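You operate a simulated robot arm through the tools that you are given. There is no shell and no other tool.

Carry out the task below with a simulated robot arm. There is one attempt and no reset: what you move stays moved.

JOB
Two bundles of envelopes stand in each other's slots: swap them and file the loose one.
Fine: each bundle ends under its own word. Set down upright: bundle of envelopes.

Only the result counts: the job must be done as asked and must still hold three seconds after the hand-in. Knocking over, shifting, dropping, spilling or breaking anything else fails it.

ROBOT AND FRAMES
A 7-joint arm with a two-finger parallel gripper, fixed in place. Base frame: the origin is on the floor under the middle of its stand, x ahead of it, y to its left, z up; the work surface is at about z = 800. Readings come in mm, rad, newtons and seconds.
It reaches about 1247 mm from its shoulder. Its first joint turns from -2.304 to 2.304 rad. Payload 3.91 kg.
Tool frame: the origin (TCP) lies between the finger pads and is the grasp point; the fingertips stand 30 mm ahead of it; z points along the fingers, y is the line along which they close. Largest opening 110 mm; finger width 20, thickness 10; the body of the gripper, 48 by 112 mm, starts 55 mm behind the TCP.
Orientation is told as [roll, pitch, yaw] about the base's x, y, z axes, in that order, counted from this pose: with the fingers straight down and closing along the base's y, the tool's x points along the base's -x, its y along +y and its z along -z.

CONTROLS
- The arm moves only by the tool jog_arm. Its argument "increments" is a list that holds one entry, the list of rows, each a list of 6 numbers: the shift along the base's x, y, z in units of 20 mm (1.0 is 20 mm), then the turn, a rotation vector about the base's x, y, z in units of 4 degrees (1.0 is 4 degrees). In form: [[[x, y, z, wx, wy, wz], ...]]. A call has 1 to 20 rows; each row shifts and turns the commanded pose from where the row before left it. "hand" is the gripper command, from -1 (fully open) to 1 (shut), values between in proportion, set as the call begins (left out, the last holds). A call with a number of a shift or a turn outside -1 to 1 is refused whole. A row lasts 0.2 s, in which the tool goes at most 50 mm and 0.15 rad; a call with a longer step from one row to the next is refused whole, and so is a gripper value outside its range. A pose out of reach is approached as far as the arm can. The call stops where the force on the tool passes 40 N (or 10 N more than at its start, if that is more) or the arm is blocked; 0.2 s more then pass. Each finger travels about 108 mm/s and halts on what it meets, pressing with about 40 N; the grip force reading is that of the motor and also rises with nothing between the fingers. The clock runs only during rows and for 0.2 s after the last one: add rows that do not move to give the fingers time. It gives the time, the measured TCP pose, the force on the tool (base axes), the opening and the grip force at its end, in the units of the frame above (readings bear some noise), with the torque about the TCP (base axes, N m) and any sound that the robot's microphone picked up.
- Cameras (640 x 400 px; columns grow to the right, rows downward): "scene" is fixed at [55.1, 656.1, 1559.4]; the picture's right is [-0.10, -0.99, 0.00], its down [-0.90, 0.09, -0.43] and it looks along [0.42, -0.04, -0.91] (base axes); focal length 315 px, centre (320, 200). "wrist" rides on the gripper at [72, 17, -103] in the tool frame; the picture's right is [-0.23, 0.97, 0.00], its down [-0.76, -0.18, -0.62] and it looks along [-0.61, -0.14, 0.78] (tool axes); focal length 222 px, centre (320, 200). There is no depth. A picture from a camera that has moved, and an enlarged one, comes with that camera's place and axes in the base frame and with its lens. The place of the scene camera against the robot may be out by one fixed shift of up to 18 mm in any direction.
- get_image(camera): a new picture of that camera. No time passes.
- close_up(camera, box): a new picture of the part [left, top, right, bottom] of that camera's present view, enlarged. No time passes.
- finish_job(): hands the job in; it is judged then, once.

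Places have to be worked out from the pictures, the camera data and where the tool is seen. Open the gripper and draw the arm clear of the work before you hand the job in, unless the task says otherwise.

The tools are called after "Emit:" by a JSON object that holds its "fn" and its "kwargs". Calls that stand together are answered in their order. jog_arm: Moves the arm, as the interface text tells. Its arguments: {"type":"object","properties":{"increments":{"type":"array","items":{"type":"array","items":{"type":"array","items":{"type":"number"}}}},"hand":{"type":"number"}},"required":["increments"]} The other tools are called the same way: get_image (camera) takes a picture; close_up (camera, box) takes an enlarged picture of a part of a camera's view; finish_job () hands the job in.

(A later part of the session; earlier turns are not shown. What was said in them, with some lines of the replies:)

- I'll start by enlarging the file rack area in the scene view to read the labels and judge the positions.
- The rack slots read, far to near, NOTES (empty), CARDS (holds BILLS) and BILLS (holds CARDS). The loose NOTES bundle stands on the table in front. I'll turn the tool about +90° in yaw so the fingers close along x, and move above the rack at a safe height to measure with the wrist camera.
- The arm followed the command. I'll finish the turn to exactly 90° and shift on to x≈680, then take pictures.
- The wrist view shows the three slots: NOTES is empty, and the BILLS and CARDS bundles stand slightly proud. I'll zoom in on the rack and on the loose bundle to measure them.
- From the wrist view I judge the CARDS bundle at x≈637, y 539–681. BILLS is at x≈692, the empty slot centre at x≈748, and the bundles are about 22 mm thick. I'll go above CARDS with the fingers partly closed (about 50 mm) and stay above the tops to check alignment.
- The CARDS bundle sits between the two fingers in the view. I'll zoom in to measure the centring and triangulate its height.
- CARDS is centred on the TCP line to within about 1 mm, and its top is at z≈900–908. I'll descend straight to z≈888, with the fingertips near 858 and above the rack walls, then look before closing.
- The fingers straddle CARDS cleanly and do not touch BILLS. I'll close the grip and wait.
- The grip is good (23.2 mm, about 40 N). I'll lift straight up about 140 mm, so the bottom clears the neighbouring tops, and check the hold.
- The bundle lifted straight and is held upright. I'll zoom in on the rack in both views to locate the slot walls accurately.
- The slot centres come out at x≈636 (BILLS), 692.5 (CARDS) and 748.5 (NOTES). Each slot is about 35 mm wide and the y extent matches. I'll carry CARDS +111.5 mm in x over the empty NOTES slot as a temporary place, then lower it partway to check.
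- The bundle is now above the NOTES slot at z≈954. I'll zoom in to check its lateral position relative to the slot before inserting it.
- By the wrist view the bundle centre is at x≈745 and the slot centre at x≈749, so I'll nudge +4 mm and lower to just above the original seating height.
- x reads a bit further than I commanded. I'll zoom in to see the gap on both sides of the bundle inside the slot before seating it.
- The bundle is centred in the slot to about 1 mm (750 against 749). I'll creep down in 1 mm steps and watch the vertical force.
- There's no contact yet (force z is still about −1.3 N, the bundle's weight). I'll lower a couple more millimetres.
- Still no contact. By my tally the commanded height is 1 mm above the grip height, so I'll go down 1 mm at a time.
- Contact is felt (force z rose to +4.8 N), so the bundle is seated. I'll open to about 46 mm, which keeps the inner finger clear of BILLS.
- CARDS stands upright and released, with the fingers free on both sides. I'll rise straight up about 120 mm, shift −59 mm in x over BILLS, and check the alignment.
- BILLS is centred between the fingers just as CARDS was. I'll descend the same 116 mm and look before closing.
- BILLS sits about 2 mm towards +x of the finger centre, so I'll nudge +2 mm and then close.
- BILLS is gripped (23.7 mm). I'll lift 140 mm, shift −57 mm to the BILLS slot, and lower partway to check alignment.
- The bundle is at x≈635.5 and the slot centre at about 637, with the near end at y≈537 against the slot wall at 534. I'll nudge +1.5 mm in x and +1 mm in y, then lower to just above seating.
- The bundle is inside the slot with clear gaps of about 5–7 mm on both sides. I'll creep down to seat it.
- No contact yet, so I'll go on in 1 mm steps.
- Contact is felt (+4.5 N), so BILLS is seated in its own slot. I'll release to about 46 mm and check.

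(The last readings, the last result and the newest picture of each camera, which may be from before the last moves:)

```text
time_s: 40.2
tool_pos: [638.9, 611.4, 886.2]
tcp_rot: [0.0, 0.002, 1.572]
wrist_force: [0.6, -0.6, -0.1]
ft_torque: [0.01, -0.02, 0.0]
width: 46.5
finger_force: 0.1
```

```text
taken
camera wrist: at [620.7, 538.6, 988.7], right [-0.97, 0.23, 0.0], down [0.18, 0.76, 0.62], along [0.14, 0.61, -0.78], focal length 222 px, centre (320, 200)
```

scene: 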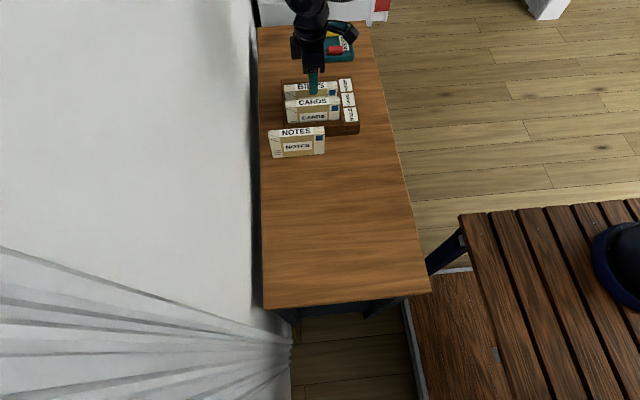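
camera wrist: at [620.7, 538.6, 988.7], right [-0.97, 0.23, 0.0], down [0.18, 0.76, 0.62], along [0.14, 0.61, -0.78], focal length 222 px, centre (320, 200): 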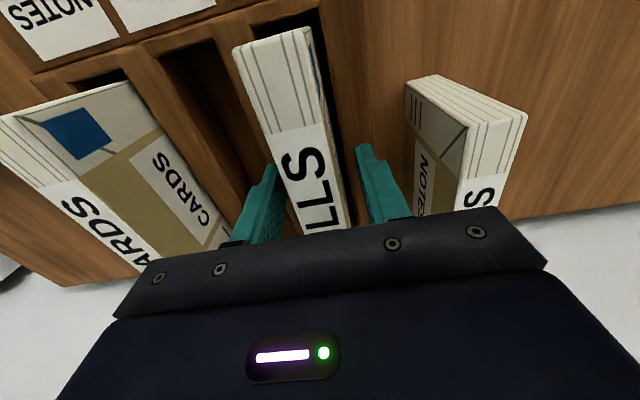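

BILLS stands free and upright in the BILLS slot. I'll rise 116 mm and shift +112.5 mm in x over CARDS, which is parked in the NOTES slot.

Emit:
{"fn": "jog_arm", "kwargs": {"increments": [[[0, 0, 0.4, 0, 0, 0], [0, 0, 0.8, 0, 0, 0], [0, 0, 0.8, 0, 0, 0], [0, 0, 0.8, 0, 0, 0], [0, 0, 0.8, 0, 0, 0], [0, 0, 0.8, 0, 0, 0], [0, 0, 0.8, 0, 0, 0], [0, 0, 0.6, 0, 0, 0], [0, 0, 0, 0, 0, 0], [0.5, -0.05, 0, 0, 0, 0], [0.9, 0, 0, 0, 0, 0], [0.9, 0, 0, 0, 0, 0], [0.9, 0, 0, 0, 0, 0], [0.9, 0, 0, 0, 0, 0], [0.9, 0, 0, 0, 0, 0], [0.625, 0, 0, 0, 0, 0], [0, 0, 0, 0, 0, 0], [0, 0, 0, 0, 0, 0]]]}}

Emit:
{"fn": "close_up", "kwargs": {"camera": "wrist", "box": [200, 10, 440, 220]}}

Emit:
{"fn": "close_up", "kwargs": {"camera": "scene", "box": [255, 20, 395, 165]}}

```text
time_s: 44.0
tool_pos: [750.3, 609.3, 1003.3]
tcp_rot: [-0.002, 0.0, 1.571]
wrist_force: [-0.6, 0.5, 1.0]
ft_torque: [0.03, 0.01, -0.01]
width: 46.1
finger_force: 0.1
```

```text
1.90 times, centred on (320, 115) of wrist
camera zoom: at [733.0, 537.1, 1105.3], right [-0.97, 0.23, 0.0], down [0.18, 0.76, 0.62], along [0.14, 0.61, -0.78], focal length 423 px, centre (320, 362)
```

zoom: 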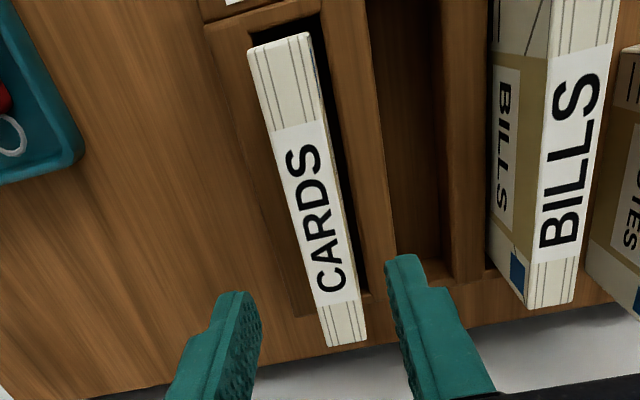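

```text
2.76 times, centred on (325, 92) of scene
camera zoom: at [55.1, 656.1, 1559.4], right [-0.1, -0.99, 0.0], down [-0.9, 0.09, -0.43], along [0.42, -0.04, -0.91], focal length 869 px, centre (306, 497)
```

zoom: 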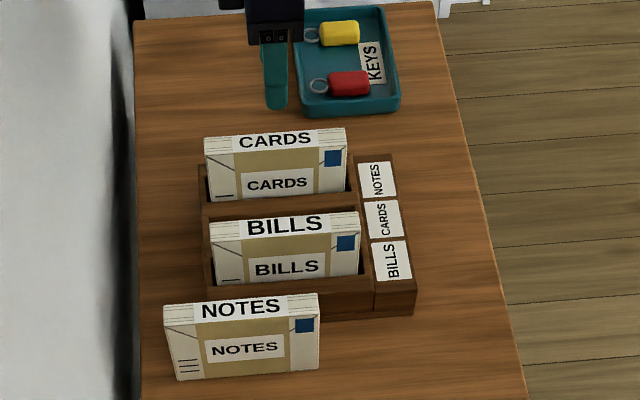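

CARDS is centred between the fingers. I'll descend 116 mm and check before closing.

Emit:
{"fn": "jog_arm", "kwargs": {"increments": [[[0, 0, -0.725, 0, 0, 0], [0, 0, -0.725, 0, 0, 0], [0, 0, -0.725, 0, 0, 0], [0, 0, -0.725, 0, 0, 0], [0, 0, -0.725, 0, 0, 0], [0, 0, -0.725, 0, 0, 0], [0, 0, -0.725, 0, 0, 0], [0, 0, -0.725, 0, 0, 0], [0, 0, 0, 0, 0, 0]]]}}

Emit:
{"fn": "get_image", "kwargs": {"camera": "wrist"}}

```text
time_s: 46.0
tool_pos: [750.9, 607.5, 885.5]
tcp_rot: [0.0, 0.002, 1.572]
wrist_force: [-0.2, -0.5, 0.0]
ft_torque: [0.04, 0.02, -0.01]
width: 46.0
finger_force: 0.1
```

```text
taken
camera wrist: at [732.4, 535.0, 988.8], right [-0.97, 0.23, 0.0], down [0.18, 0.76, 0.62], along [0.14, 0.61, -0.78], focal length 222 px, centre (320, 200)
```

wrist: 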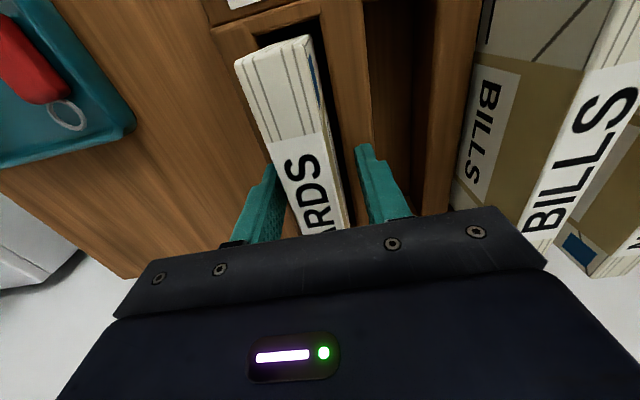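

It is within about 1.5 mm of centre. I'll nudge +1 mm, close, then lift 140 mm once gripped.

Emit:
{"fn": "jog_arm", "kwargs": {"increments": [[[0.06, 0, 0, 0, 0, 0], [0, 0, 0, 0, 0, 0]]]}}

Emit:
{"fn": "jog_arm", "kwargs": {"increments": [[[0, 0, 0, 0, 0, 0], [0, 0, 0, 0, 0, 0], [0, 0, 0, 0, 0, 0], [0, 0, 0, 0, 0, 0]]], "hand": 1}}

Emit:
{"fn": "get_image", "kwargs": {"camera": "wrist"}}

```text
time_s: 46.6
tool_pos: [752.2, 606.8, 885.7]
tcp_rot: [-0.002, -0.001, 1.571]
wrist_force: [-0.6, 1.0, -0.4]
ft_torque: [0.03, 0.02, -0.03]
width: 46.2
finger_force: 0.0
```

```text
time_s: 47.6
tool_pos: [752.4, 607.6, 885.9]
tcp_rot: [0.0, -0.001, 1.571]
wrist_force: [-0.9, -0.4, 0.6]
ft_torque: [0.01, 0.02, 0.0]
width: 23.4
finger_force: 39.9
```

```text
taken
camera wrist: at [734.0, 535.4, 988.8], right [-0.97, 0.23, 0.0], down [0.18, 0.76, 0.62], along [0.14, 0.61, -0.78], focal length 222 px, centre (320, 200)
```

wrist: 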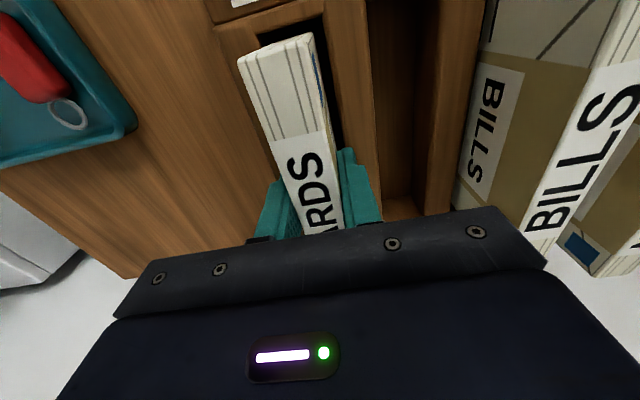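

CARDS is gripped (23.4 mm). I'll lift 140 mm, shift −57.5 mm to the CARDS slot, then lower partway.

Emit:
{"fn": "jog_arm", "kwargs": {"increments": [[[0, 0, 0.3, 0, 0, 0], [0, 0, 0.6, 0, 0, 0], [0, 0, 0.7, 0, 0, 0], [0, 0, 0.7, 0, 0, 0], [0, 0, 0.7, 0, 0, 0], [0, 0, 0.7, 0, 0, 0], [0, 0, 0.7, 0, 0, 0], [0, 0, 0.7, 0, 0, 0], [0, 0, 0.7, 0, 0, 0], [0, 0, 0.7, 0, 0, 0], [0, 0, 0.5, 0, 0, 0], [0, 0, 0, 0, 0, 0], [-0.7, 0, 0, 0, 0, 0], [-0.75, 0, 0, 0, 0, 0], [-0.75, 0, 0, 0, 0, 0], [-0.675, 0, 0, 0, 0, 0], [0, 0, 0, 0, 0, 0], [0, 0, 0, 0, 0, 0]]]}}

Emit:
{"fn": "jog_arm", "kwargs": {"increments": [[[0, 0, -0.6, 0, 0, 0], [0, 0, -0.6, 0, 0, 0], [0, 0, -0.6, 0, 0, 0], [0, 0, -0.6, 0, 0, 0], [0, 0, -0.6, 0, 0, 0], [0, 0, -0.6, 0, 0, 0], [0, 0, 0, 0, 0, 0], [0, 0, 0, 0, 0, 0]]]}}

Emit:
{"fn": "get_image", "kwargs": {"camera": "wrist"}}

Emit:
{"fn": "close_up", "kwargs": {"camera": "wrist", "box": [210, 0, 390, 180]}}

Emit:
{"fn": "close_up", "kwargs": {"camera": "scene", "box": [255, 20, 395, 165]}}

```text
time_s: 51.4
tool_pos: [694.8, 608.8, 1027.9]
tcp_rot: [0.001, -0.002, 1.572]
wrist_force: [0.6, -0.3, -1.9]
ft_torque: [-0.02, 0.01, 0.02]
width: 23.6
finger_force: 40.1
```

```text
time_s: 53.2
tool_pos: [696.0, 610.8, 953.7]
tcp_rot: [0.0, 0.001, 1.571]
wrist_force: [-0.5, -0.2, -1.2]
ft_torque: [-0.01, 0.0, 0.05]
width: 23.6
finger_force: 40.1
```

```text
taken
camera wrist: at [676.7, 537.4, 1056.7], right [-0.97, 0.23, 0.0], down [0.18, 0.76, 0.62], along [0.14, 0.61, -0.78], focal length 222 px, centre (320, 200)
```

wrist: 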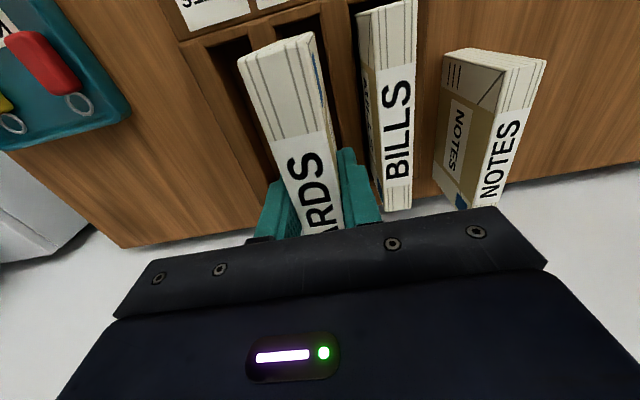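

```text
2.22 times, centred on (300, 90) of wrist
camera zoom: at [676.7, 537.4, 1056.7], right [-0.97, 0.23, 0.0], down [0.18, 0.76, 0.62], along [0.14, 0.61, -0.78], focal length 494 px, centre (364, 444)
```

zoom: 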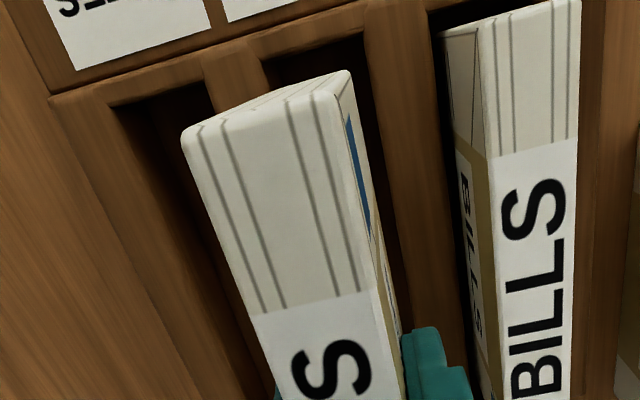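

```text
2.76 times, centred on (325, 92) of scene
camera zoom: at [55.1, 656.1, 1559.4], right [-0.1, -0.99, 0.0], down [-0.9, 0.09, -0.43], along [0.42, -0.04, -0.91], focal length 869 px, centre (306, 497)
```

zoom: 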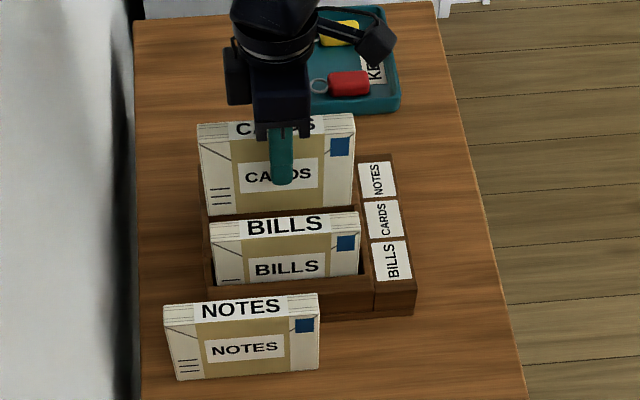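

The bundle (x≈693) is centred over the CARDS slot (x≈693.6). I'll lower to just above seating.

Emit:
{"fn": "jog_arm", "kwargs": {"increments": [[[0, 0, -0.5, 0, 0, 0], [0, 0, -0.5, 0, 0, 0], [0, 0, -0.5, 0, 0, 0], [0, 0, -0.5, 0, 0, 0], [0, 0, -0.5, 0, 0, 0], [0, 0, -0.4, 0, 0, 0], [0, 0, -0.2, 0, 0, 0], [0, 0, 0, 0, 0, 0]]]}}

Emit:
{"fn": "close_up", "kwargs": {"camera": "wrist", "box": [210, 0, 390, 180]}}

```text
time_s: 55.0
tool_pos: [694.5, 608.3, 892.8]
tcp_rot: [0.0, 0.0, 1.571]
wrist_force: [0.1, -0.5, -1.7]
ft_torque: [-0.02, -0.01, -0.01]
width: 23.6
finger_force: 39.6
```

```text
2.22 times, centred on (300, 90) of wrist
camera zoom: at [677.3, 536.0, 995.0], right [-0.97, 0.23, 0.0], down [0.18, 0.76, 0.62], along [0.14, 0.61, -0.78], focal length 494 px, centre (364, 444)
```

zoom: 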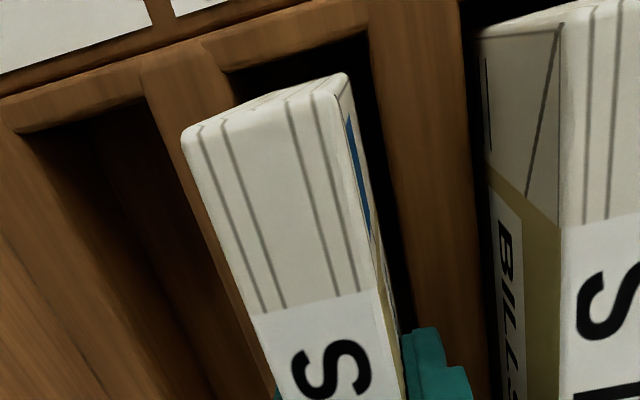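

The bundle is cleanly inside the slot. I'll creep down to seat it.

Emit:
{"fn": "jog_arm", "kwargs": {"increments": [[[0, 0, -0.05, 0, 0, 0], [0, 0, -0.05, 0, 0, 0], [0, 0, -0.05, 0, 0, 0], [0, 0, -0.05, 0, 0, 0], [0, 0, 0, 0, 0, 0]]]}}

Emit:
{"fn": "jog_arm", "kwargs": {"increments": [[[0, 0, -0.05, 0, 0, 0], [0, 0, 0, 0, 0, 0]]]}}

```text
time_s: 56.2
tool_pos: [695.5, 609.6, 887.7]
tcp_rot: [-0.001, 0.0, 1.571]
wrist_force: [0.1, 0.0, -0.5]
ft_torque: [0.01, 0.02, -0.02]
width: 23.7
finger_force: 40.2
```

```text
time_s: 56.8
tool_pos: [695.6, 610.4, 888.2]
tcp_rot: [-0.001, 0.0, 1.571]
wrist_force: [-0.2, 0.7, -0.1]
ft_torque: [0.04, 0.02, 0.01]
width: 23.9
finger_force: 40.2
```

No firm contact yet, so I'll take another 1 mm step.

Emit:
{"fn": "jog_arm", "kwargs": {"increments": [[[0, 0, -0.05, 0, 0, 0], [0, 0, 0, 0, 0, 0]]]}}

```text
time_s: 57.4
tool_pos: [696.1, 608.8, 886.7]
tcp_rot: [0.0, 0.0, 1.572]
wrist_force: [0.4, 0.6, -0.8]
ft_torque: [-0.03, 0.02, 0.0]
width: 23.4
finger_force: 40.5
```

Still hanging (−0.8 N). One more millimetre.

Emit:
{"fn": "jog_arm", "kwargs": {"increments": [[[0, 0, -0.05, 0, 0, 0], [0, 0, 0, 0, 0, 0]]]}}

```text
time_s: 58.0
tool_pos: [694.2, 608.8, 886.9]
tcp_rot: [-0.002, 0.0, 1.572]
wrist_force: [-3.4, -1.0, 10.3]
ft_torque: [-0.87, 0.21, -0.19]
width: 23.7
finger_force: 39.8
```

Contact is firm (10 N). I'll relieve it by 0.5 mm, then release.

Emit:
{"fn": "jog_arm", "kwargs": {"increments": [[[0, 0, 0.025, 0, 0, 0], [0, 0, 0, 0, 0, 0]]]}}

Emit:
{"fn": "jog_arm", "kwargs": {"increments": [[[0, 0, 0, 0, 0, 0], [0, 0, 0, 0, 0, 0], [0, 0, 0, 0, 0, 0], [0, 0, 0, 0, 0, 0]]], "hand": 0.16}}

Emit:
{"fn": "get_image", "kwargs": {"camera": "wrist"}}

```text
time_s: 58.6
tool_pos: [695.8, 609.4, 886.7]
tcp_rot: [0.0, 0.0, 1.572]
wrist_force: [2.3, 3.2, 8.8]
ft_torque: [-0.19, -0.13, 0.07]
width: 23.6
finger_force: 40.0
```

```text
time_s: 59.6
tool_pos: [694.5, 608.6, 885.7]
tcp_rot: [-0.001, 0.0, 1.571]
wrist_force: [-0.5, 0.2, -0.3]
ft_torque: [0.02, -0.05, 0.02]
width: 46.2
finger_force: 0.1
```

```text
taken
camera wrist: at [676.5, 536.2, 988.3], right [-0.97, 0.23, 0.0], down [0.18, 0.76, 0.62], along [0.14, 0.61, -0.78], focal length 222 px, centre (320, 200)
```

wrist: 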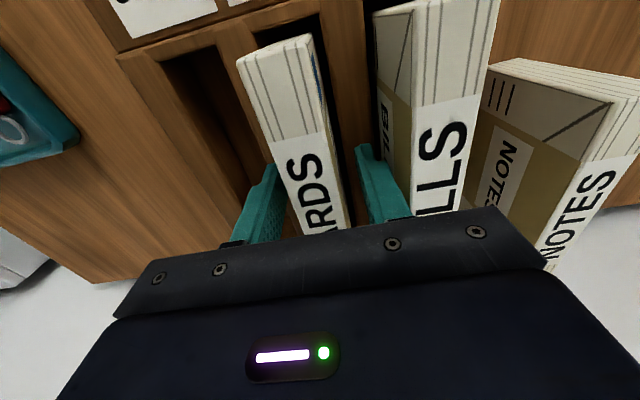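

All good: CARDS stands in its own slot. Now the loose NOTES bundle, which I estimate centred near (556, 657). I'll rise 130 mm, then move above it to check alignment.

Emit:
{"fn": "jog_arm", "kwargs": {"increments": [[[0, 0, 0.4, 0, 0, 0], [0, 0, 0.8, 0, 0, 0], [0, 0, 0.8, 0, 0, 0], [0, 0, 0.8, 0, 0, 0], [0, 0, 0.8, 0, 0, 0], [0, 0, 0.8, 0, 0, 0], [0, 0, 0.8, 0, 0, 0], [0, 0, 0.8, 0, 0, 0], [0, 0, 0.5, 0, 0, 0], [0, 0, 0, 0, 0, 0], [-0.856, 0.304, 0, 0, 0, 0], [-0.856, 0.304, 0, 0, 0, 0], [-0.856, 0.304, 0, 0, 0, 0], [-0.856, 0.304, 0, 0, 0, 0], [-0.856, 0.304, 0, 0, 0, 0], [-0.856, 0.304, 0, 0, 0, 0], [-0.856, 0.304, 0, 0, 0, 0], [-0.856, 0.304, 0, 0, 0, 0], [0, 0, 0, 0, 0, 0], [0, 0, 0, 0, 0, 0]]]}}

Emit:
{"fn": "get_image", "kwargs": {"camera": "wrist"}}

Emit:
{"fn": "close_up", "kwargs": {"camera": "wrist", "box": [200, 10, 440, 220]}}

Emit:
{"fn": "close_up", "kwargs": {"camera": "scene", "box": [255, 20, 395, 165]}}

```text
time_s: 63.8
tool_pos: [557.4, 657.8, 1016.5]
tcp_rot: [0.001, 0.002, 1.57]
wrist_force: [-0.1, -0.2, -0.2]
ft_torque: [0.02, 0.0, 0.02]
width: 46.0
finger_force: 0.1
```

```text
taken
camera wrist: at [539.0, 585.6, 1119.2], right [-0.97, 0.23, 0.0], down [0.18, 0.76, 0.62], along [0.14, 0.61, -0.78], focal length 222 px, centre (320, 200)
```

wrist: 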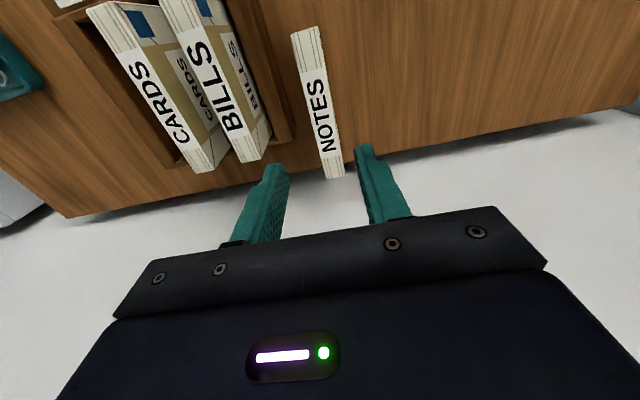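

```text
1.90 times, centred on (320, 115) of wrist
camera zoom: at [539.0, 585.6, 1119.2], right [-0.97, 0.23, 0.0], down [0.18, 0.76, 0.62], along [0.14, 0.61, -0.78], focal length 423 px, centre (320, 362)
```

zoom: 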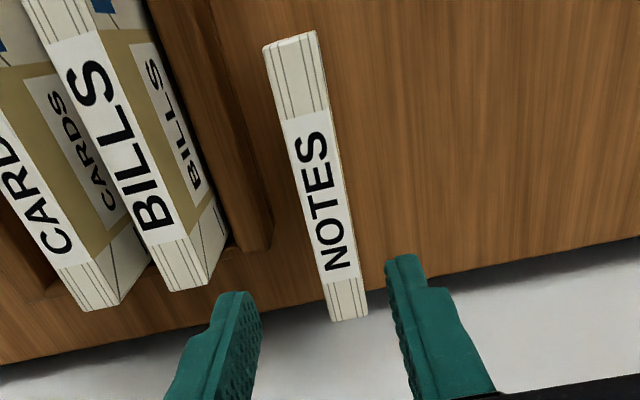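

```text
2.76 times, centred on (325, 92) of scene
camera zoom: at [55.1, 656.1, 1559.4], right [-0.1, -0.99, 0.0], down [-0.9, 0.09, -0.43], along [0.42, -0.04, -0.91], focal length 869 px, centre (306, 497)
```

zoom: 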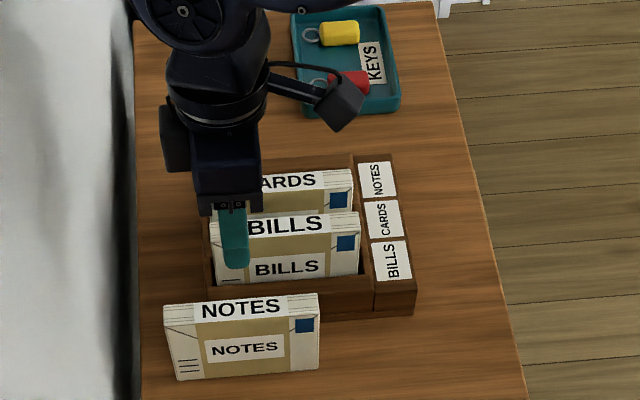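

NOTES is about 3 mm towards −x of the TCP line, aligned in yaw, and its top is at roughly z≈893. I'll nudge −3 mm, descend to about 886 with the fingers open, and look again.

Emit:
{"fn": "jog_arm", "kwargs": {"increments": [[[-0.16, 0, 0, 0, 0, 0], [0, 0, -0.8, 0, 0, 0], [0, 0, -0.8, 0, 0, 0], [0, 0, -0.8, 0, 0, 0], [0, 0, -0.8, 0, 0, 0], [0, 0, -0.8, 0, 0, 0], [0, 0, -0.8, 0, 0, 0], [0, 0, -0.8, 0, 0, 0], [0, 0, -0.9, 0, 0, 0], [0, 0, 0, 0, 0, 0]]]}}

Emit:
{"fn": "get_image", "kwargs": {"camera": "wrist"}}

Emit:
{"fn": "close_up", "kwargs": {"camera": "scene", "box": [255, 50, 375, 165]}}

```text
time_s: 66.0
tool_pos: [553.4, 659.3, 886.8]
tcp_rot: [0.0, 0.0, 1.572]
wrist_force: [-0.5, 0.1, -0.3]
ft_torque: [-0.01, 0.02, 0.0]
width: 46.1
finger_force: 0.1
```

```text
taken
camera wrist: at [536.1, 586.0, 989.3], right [-0.97, 0.23, 0.0], down [0.18, 0.76, 0.62], along [0.14, 0.61, -0.78], focal length 222 px, centre (320, 200)
```

wrist: 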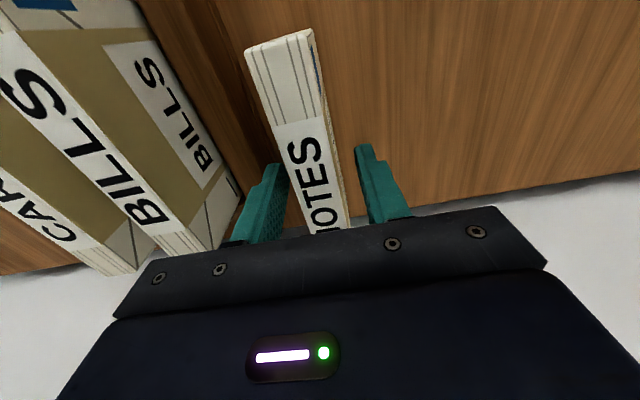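

```text
3.48 times, centred on (315, 108) of scene
camera zoom: at [55.1, 656.1, 1559.4], right [-0.1, -0.99, 0.0], down [-0.9, 0.09, -0.43], along [0.42, -0.04, -0.91], focal length 1096 px, centre (337, 522)
```

zoom: 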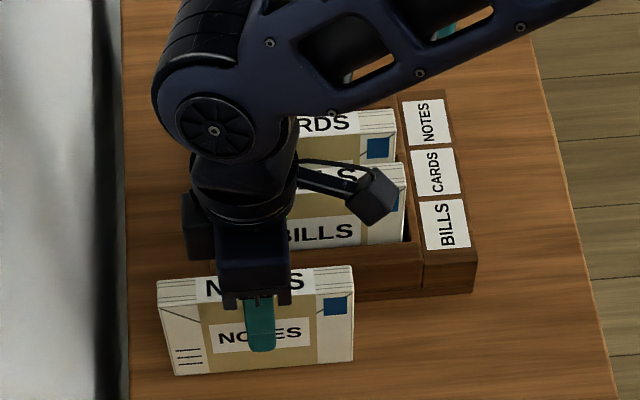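

NOTES is centred between the fingers and its top is at about z≈899. I'll lower 8 mm, so the grip depth matches the other bundles, and close.

Emit:
{"fn": "jog_arm", "kwargs": {"increments": [[[0, 0, -0.2, 0, 0, 0], [0, 0, -0.2, 0, 0, 0], [0, 0, 0, 0, 0, 0]]]}}

Emit:
{"fn": "jog_arm", "kwargs": {"increments": [[[0, 0, 0, 0, 0, 0], [0, 0, 0, 0, 0, 0], [0, 0, 0, 0, 0, 0], [0, 0, 0, 0, 0, 0]]], "hand": 1}}

Emit:
{"fn": "get_image", "kwargs": {"camera": "wrist"}}

```text
time_s: 66.8
tool_pos: [553.9, 659.3, 879.8]
tcp_rot: [0.0, 0.0, 1.571]
wrist_force: [0.3, 0.7, -0.6]
ft_torque: [0.01, 0.03, -0.06]
width: 46.1
finger_force: 0.1
```

```text
time_s: 67.8
tool_pos: [554.7, 657.9, 879.3]
tcp_rot: [0.001, 0.0, 1.572]
wrist_force: [1.1, -0.4, 0.3]
ft_torque: [-0.02, -0.04, 0.03]
width: 23.4
finger_force: 40.3
```

```text
taken
camera wrist: at [535.5, 585.7, 981.6], right [-0.97, 0.23, 0.0], down [0.18, 0.76, 0.62], along [0.14, 0.61, -0.78], focal length 222 px, centre (320, 200)
```

wrist: 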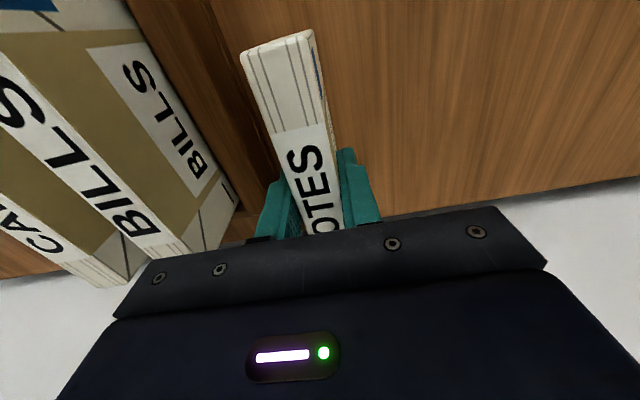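

NOTES is gripped (23.4 mm). I'll lift 150 mm straight up and check the hold.

Emit:
{"fn": "jog_arm", "kwargs": {"increments": [[[0, 0, 0.3, 0, 0, 0], [0, 0, 0.6, 0, 0, 0], [0, 0, 0.7, 0, 0, 0], [0, 0, 0.7, 0, 0, 0], [0, 0, 0.7, 0, 0, 0], [0, 0, 0.7, 0, 0, 0], [0, 0, 0.7, 0, 0, 0], [0, 0, 0.7, 0, 0, 0], [0, 0, 0.7, 0, 0, 0], [0, 0, 0.7, 0, 0, 0], [0, 0, 0.7, 0, 0, 0], [0, 0, 0.3, 0, 0, 0], [0, 0, 0, 0, 0, 0]]]}}

Emit:
{"fn": "get_image", "kwargs": {"camera": "wrist"}}

Emit:
{"fn": "close_up", "kwargs": {"camera": "scene", "box": [255, 20, 395, 165]}}

```text
time_s: 70.6
tool_pos: [557.0, 659.4, 1028.0]
tcp_rot: [0.001, 0.0, 1.571]
wrist_force: [-0.4, -0.3, -1.6]
ft_torque: [-0.01, -0.01, 0.05]
width: 23.4
finger_force: 40.5
```

```text
taken
camera wrist: at [537.9, 586.3, 1129.2], right [-0.97, 0.23, 0.0], down [0.18, 0.76, 0.62], along [0.14, 0.61, -0.78], focal length 222 px, centre (320, 200)
```

wrist: 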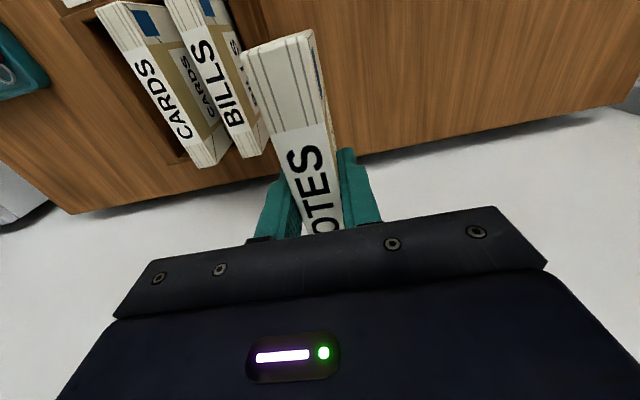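

```text
2.76 times, centred on (325, 92) of scene
camera zoom: at [55.1, 656.1, 1559.4], right [-0.1, -0.99, 0.0], down [-0.9, 0.09, -0.43], along [0.42, -0.04, -0.91], focal length 869 px, centre (306, 497)
```

zoom: 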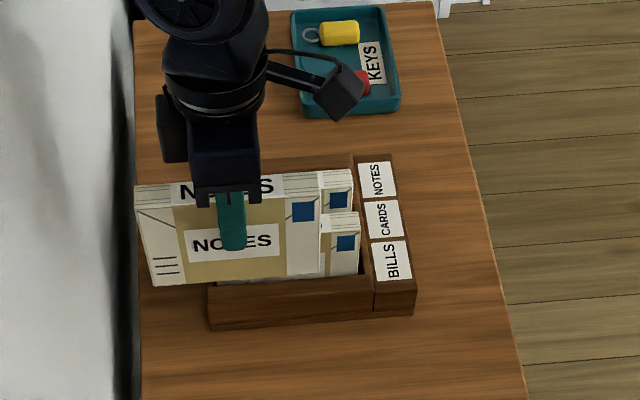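

It is held upright with the bottom at about z≈948, clear of the tops. I'll carry it +197 mm in x and −48.5 mm in y over the NOTES slot.

Emit:
{"fn": "jog_arm", "kwargs": {"increments": [[[0.4, -0.1, 0, 0, 0, 0], [0.8, -0.2, 0, 0, 0, 0], [0.8, -0.2, 0, 0, 0, 0], [0.8, -0.2, 0, 0, 0, 0], [0.8, -0.2, 0, 0, 0, 0], [0.8, -0.2, 0, 0, 0, 0], [0.8, -0.2, 0, 0, 0, 0], [0.8, -0.2, 0, 0, 0, 0], [0.8, -0.2, 0, 0, 0, 0], [0.8, -0.2, 0, 0, 0, 0], [0.8, -0.2, 0, 0, 0, 0], [0.8, -0.2, 0, 0, 0, 0], [0.65, -0.125, 0, 0, 0, 0], [0, 0, 0, 0, 0, 0], [0, 0, 0, 0, 0, 0]]]}}

Emit:
{"fn": "jog_arm", "kwargs": {"increments": [[[0, 0, -0.6, 0, 0, 0], [0, 0, -0.6, 0, 0, 0], [0, 0, -0.6, 0, 0, 0], [0, 0, -0.6, 0, 0, 0], [0, 0, -0.6, 0, 0, 0], [0, 0, -0.6, 0, 0, 0], [0, 0, 0, 0, 0, 0], [0, 0, 0, 0, 0, 0]]]}}

Emit:
{"fn": "close_up", "kwargs": {"camera": "wrist", "box": [210, 0, 390, 180]}}

Emit:
{"fn": "close_up", "kwargs": {"camera": "scene", "box": [255, 20, 395, 165]}}

```text
time_s: 73.8
tool_pos: [752.1, 609.0, 1027.4]
tcp_rot: [-0.001, -0.001, 1.571]
wrist_force: [1.0, -0.1, -0.8]
ft_torque: [-0.01, 0.02, 0.0]
width: 23.6
finger_force: 40.4
```

```text
time_s: 75.6
tool_pos: [752.2, 607.8, 958.3]
tcp_rot: [0.001, 0.0, 1.571]
wrist_force: [-0.8, -0.4, -1.3]
ft_torque: [0.0, -0.03, 0.03]
width: 23.3
finger_force: 39.7
```

```text
2.22 times, centred on (300, 90) of wrist
camera zoom: at [733.5, 535.2, 1059.7], right [-0.97, 0.23, 0.0], down [0.18, 0.76, 0.62], along [0.14, 0.61, -0.78], focal length 494 px, centre (364, 444)
```

zoom: 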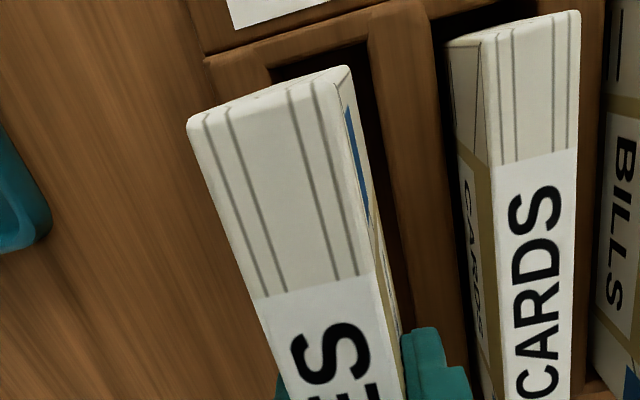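

```text
2.76 times, centred on (325, 92) of scene
camera zoom: at [55.1, 656.1, 1559.4], right [-0.1, -0.99, 0.0], down [-0.9, 0.09, -0.43], along [0.42, -0.04, -0.91], focal length 869 px, centre (306, 497)
```

zoom: 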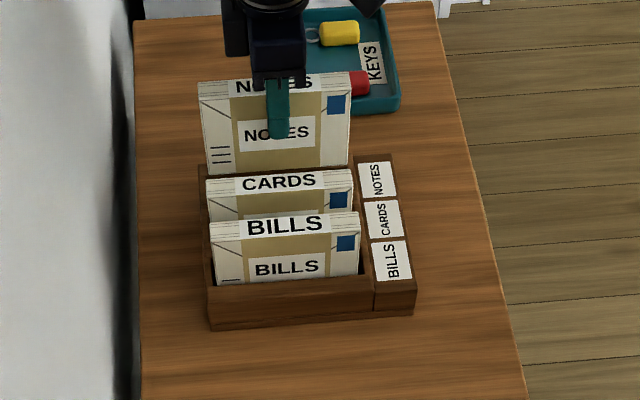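

The bundle is centred in x over the NOTES slot. I'll add +1.5 mm in y to even the end clearances, then lower to just above seating.

Emit:
{"fn": "jog_arm", "kwargs": {"increments": [[[0, 0.075, 0, 0, 0, 0], [0, 0, -0.5, 0, 0, 0], [0, 0, -0.5, 0, 0, 0], [0, 0, -0.5, 0, 0, 0], [0, 0, -0.5, 0, 0, 0], [0, 0, -0.5, 0, 0, 0], [0, 0, -0.3, 0, 0, 0], [0, 0, -0.2, 0, 0, 0], [0, 0, 0, 0, 0, 0]]]}}

Emit:
{"fn": "close_up", "kwargs": {"camera": "wrist", "box": [210, 0, 390, 180]}}

```text
time_s: 77.6
tool_pos: [752.7, 612.2, 896.0]
tcp_rot: [0.001, 0.0, 1.57]
wrist_force: [-0.9, -0.6, -1.4]
ft_torque: [0.02, 0.04, 0.03]
width: 23.4
finger_force: 40.5
```

```text
2.22 times, centred on (300, 90) of wrist
camera zoom: at [734.0, 538.5, 999.6], right [-0.97, 0.23, 0.0], down [0.18, 0.76, 0.62], along [0.14, 0.61, -0.78], focal length 494 px, centre (364, 444)
```

zoom: 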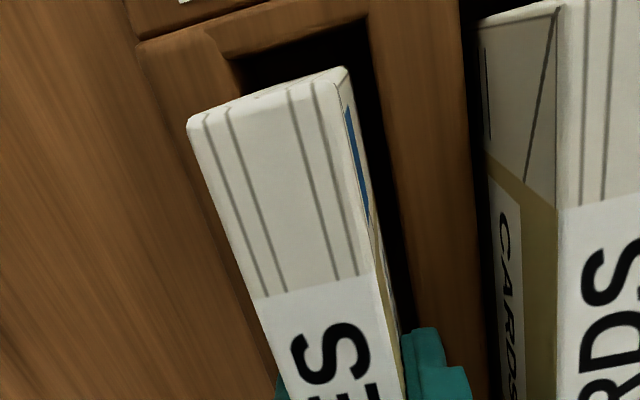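

It is centred and entering cleanly. I'll creep down, watching the force.

Emit:
{"fn": "jog_arm", "kwargs": {"increments": [[[0, 0, -0.05, 0, 0, 0], [0, 0, -0.05, 0, 0, 0], [0, 0, -0.05, 0, 0, 0], [0, 0, -0.05, 0, 0, 0], [0, 0, -0.05, 0, 0, 0], [0, 0, 0, 0, 0, 0]]]}}

Emit:
{"fn": "jog_arm", "kwargs": {"increments": [[[0, 0, -0.05, 0, 0, 0], [0, 0, 0, 0, 0, 0]]]}}

```text
time_s: 79.0
tool_pos: [751.5, 610.4, 891.8]
tcp_rot: [0.0, 0.001, 1.571]
wrist_force: [-0.3, 0.7, 1.2]
ft_torque: [-0.1, 0.05, -0.01]
width: 23.6
finger_force: 40.0
```

```text
time_s: 79.6
tool_pos: [750.6, 611.5, 890.3]
tcp_rot: [-0.003, -0.001, 1.571]
wrist_force: [1.7, 1.1, 11.1]
ft_torque: [-0.66, -0.06, 0.08]
width: 23.5
finger_force: 40.1
```

Contact at TCP z≈890 is consistent with the rack floor. I'll relieve 0.5 mm and check the height against the neighbours before releasing.

Emit:
{"fn": "jog_arm", "kwargs": {"increments": [[[0, 0, 0.025, 0, 0, 0], [0, 0, 0, 0, 0, 0]]]}}

Emit:
{"fn": "get_image", "kwargs": {"camera": "wrist"}}

Emit:
{"fn": "close_up", "kwargs": {"camera": "scene", "box": [270, 50, 370, 140]}}

```text
time_s: 80.2
tool_pos: [751.9, 610.0, 891.8]
tcp_rot: [0.001, 0.001, 1.572]
wrist_force: [-3.8, -4.4, 11.6]
ft_torque: [0.1, 0.23, 0.07]
width: 23.3
finger_force: 39.8
```

```text
taken
camera wrist: at [733.2, 537.8, 993.5], right [-0.97, 0.23, 0.0], down [0.18, 0.76, 0.62], along [0.14, 0.61, -0.78], focal length 222 px, centre (320, 200)
```

wrist: 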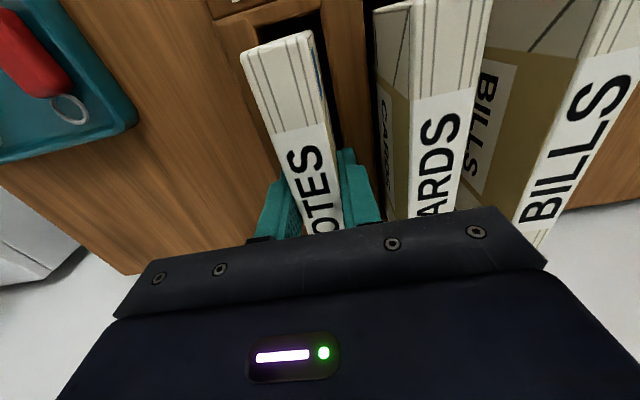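

```text
4.44 times, centred on (320, 95) of scene
camera zoom: at [55.1, 656.1, 1559.4], right [-0.1, -0.99, 0.0], down [-0.9, 0.09, -0.43], along [0.42, -0.04, -0.91], focal length 1400 px, centre (320, 667)
```

zoom: 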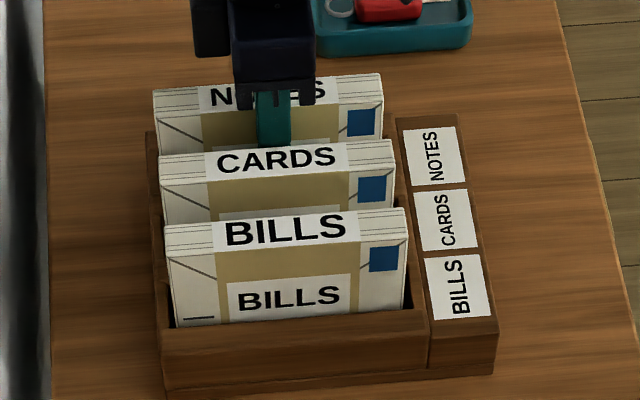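

NOTES now stands in its slot at the same image height CARDS had there, so it is on the rack floor. I'll release to about 46 mm.

Emit:
{"fn": "jog_arm", "kwargs": {"increments": [[[0, 0, 0, 0, 0, 0], [0, 0, 0, 0, 0, 0], [0, 0, 0, 0, 0, 0], [0, 0, 0, 0, 0, 0]]], "hand": 0.16}}

Emit:
{"fn": "get_image", "kwargs": {"camera": "wrist"}}

```text
time_s: 81.2
tool_pos: [751.1, 610.2, 890.0]
tcp_rot: [0.001, 0.0, 1.569]
wrist_force: [-0.1, -0.8, 1.0]
ft_torque: [0.0, 0.01, 0.02]
width: 46.3
finger_force: 0.1
```

```text
taken
camera wrist: at [733.5, 538.1, 993.0], right [-0.97, 0.23, 0.0], down [0.18, 0.76, 0.62], along [0.14, 0.61, -0.78], focal length 222 px, centre (320, 200)
```

wrist: 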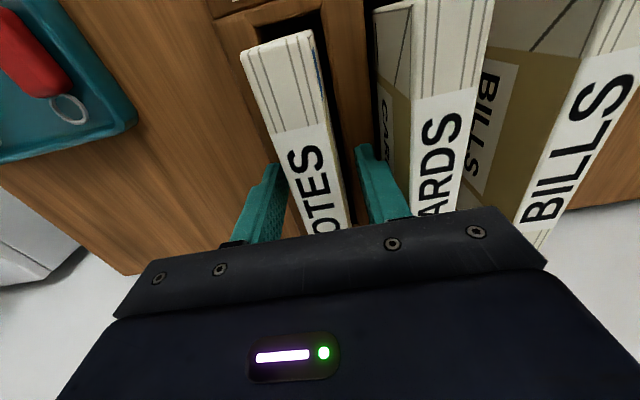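

NOTES stands free with space on both sides of the fingers. I'll rise straight up, then draw back towards the robot, well clear.

Emit:
{"fn": "jog_arm", "kwargs": {"increments": [[[0, 0, 0.4, 0, 0, 0], [0, 0, 0.8, 0, 0, 0], [0, 0, 0.8, 0, 0, 0], [0, 0, 0.8, 0, 0, 0], [0, 0, 0.8, 0, 0, 0], [0, 0, 0.8, 0, 0, 0], [0, 0, 0.8, 0, 0, 0], [0, 0, 0.8, 0, 0, 0], [0, 0, 0.8, 0, 0, 0], [0, 0, 0.8, 0, 0, 0], [0, 0, 0.8, 0, 0, 0], [0, 0, 0.8, 0, 0, 0], [0, 0, 0, 0, 0, 0], [0, 0, 0, 0, 0, 0]]]}}

Emit:
{"fn": "get_image", "kwargs": {"camera": "wrist"}}

Emit:
{"fn": "close_up", "kwargs": {"camera": "scene", "box": [270, 50, 370, 140]}}

```text
time_s: 84.2
tool_pos: [752.4, 609.3, 1074.7]
tcp_rot: [-0.001, 0.002, 1.57]
wrist_force: [-0.3, 1.4, -0.3]
ft_torque: [-0.01, 0.0, 0.0]
width: 46.1
finger_force: 0.1
```

```text
taken
camera wrist: at [734.0, 536.0, 1177.1], right [-0.97, 0.23, 0.0], down [0.18, 0.76, 0.62], along [0.14, 0.61, -0.78], focal length 222 px, centre (320, 200)
```

wrist: 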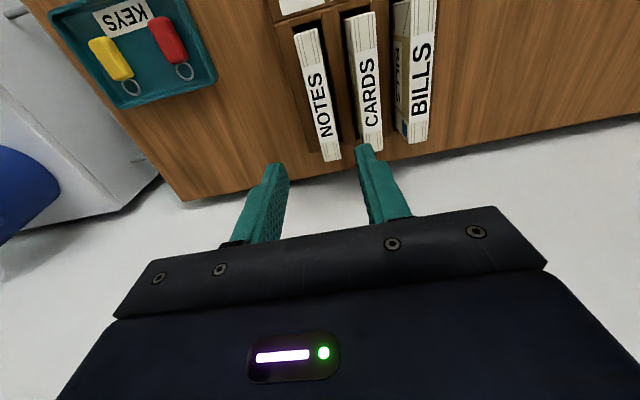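

```text
4.44 times, centred on (320, 95) of scene
camera zoom: at [55.1, 656.1, 1559.4], right [-0.1, -0.99, 0.0], down [-0.9, 0.09, -0.43], along [0.42, -0.04, -0.91], focal length 1400 px, centre (320, 667)
```

zoom: 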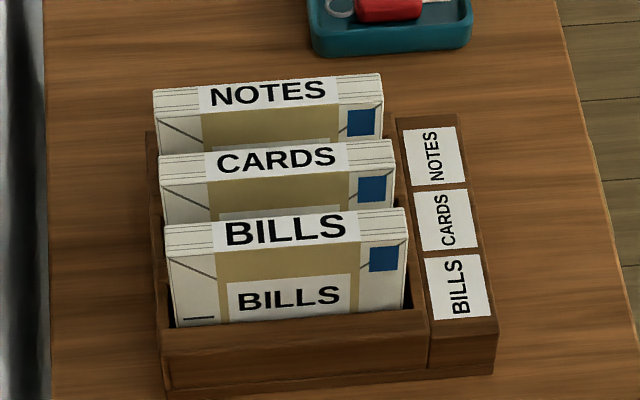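

All three bundles stand upright beside their own labels. I'll retreat towards the start position at height and open the gripper fully.

Emit:
{"fn": "jog_arm", "kwargs": {"increments": [[[-0.9, -0.5, 0, 0, 0, 0], [-0.9, -0.5, 0, 0, 0, 0], [-0.9, -0.5, 0, 0, 0, 0], [-0.9, -0.5, 0, 0, 0, 0], [-0.9, -0.5, 0, 0, 0, 0], [-0.9, -0.5, 0, 0, 0, 0], [-0.9, -0.5, 0, 0, 0, 0], [-0.9, -0.5, 0, 0, 0, 0], [-0.9, -0.5, 0, 0, 0, 0], [-0.9, -0.5, 0, 0, 0, 0], [-0.9, -0.5, 0, 0, 0, 0], [-0.9, -0.5, 0, 0, 0, 0], [-0.9, -0.5, 0, 0, 0, 0], [-0.9, -0.5, 0, 0, 0, 0], [-0.9, -0.5, 0, 0, 0, 0], [-0.9, -0.5, 0, 0, 0, 0], [0, 0, 0, 0, 0, 0], [0, 0, 0, 0, 0, 0]]]}}

Emit:
{"fn": "jog_arm", "kwargs": {"increments": [[[0, 0, 0, 0, 0, 0], [0, 0, 0, 0, 0, 0], [0, 0, 0, 0, 0, 0], [0, 0, 0, 0, 0, 0], [0, 0, 0, 0, 0, 0]]], "hand": -1}}

Emit:
{"fn": "get_image", "kwargs": {"camera": "scene"}}

Emit:
{"fn": "close_up", "kwargs": {"camera": "scene", "box": [255, 20, 395, 165]}}

```text
time_s: 88.0
tool_pos: [464.7, 449.3, 1073.6]
tcp_rot: [0.0, 0.001, 1.57]
wrist_force: [-0.8, 1.1, -0.3]
ft_torque: [-0.01, 0.02, -0.01]
width: 46.2
finger_force: 0.1
```

```text
time_s: 89.2
tool_pos: [465.9, 449.5, 1073.8]
tcp_rot: [-0.002, 0.0, 1.57]
wrist_force: [0.2, 0.3, -0.3]
ft_torque: [-0.01, 0.03, -0.03]
width: 109.9
finger_force: 0.1
```

```text
taken
```

scene: 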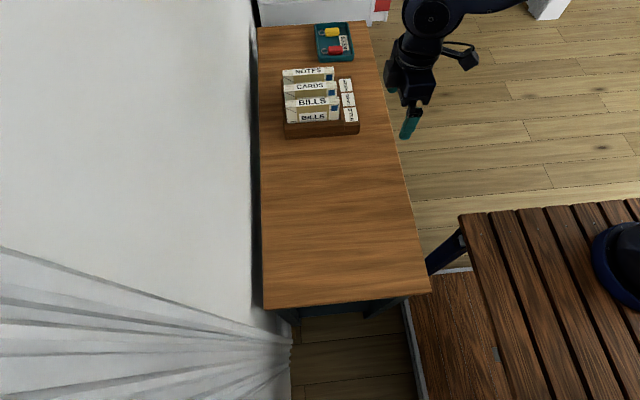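

```text
2.76 times, centred on (325, 92) of scene
camera zoom: at [55.1, 656.1, 1559.4], right [-0.1, -0.99, 0.0], down [-0.9, 0.09, -0.43], along [0.42, -0.04, -0.91], focal length 869 px, centre (306, 497)
```

zoom: 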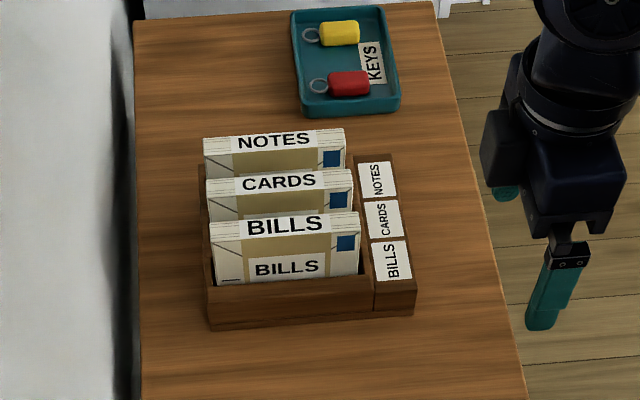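

The arm is clear, the gripper is open, and NOTES, CARDS and BILLS stand upright in their matching slots with nothing else disturbed. I'm handing the job in.

Emit:
{"fn": "finish_job", "kwargs": {}}

```text
The job is handed in.
```

The job is done and handed in. The BILLS and CARDS bundles are swapped into their own slots, and the loose NOTES bundle is filed in the empty NOTES slot.

In the last pictures all three stand upright next to their matching words. The rack and key tray look undisturbed. The gripper was open and clear of the table before the hand-in, which was accepted without a verdict on the result.
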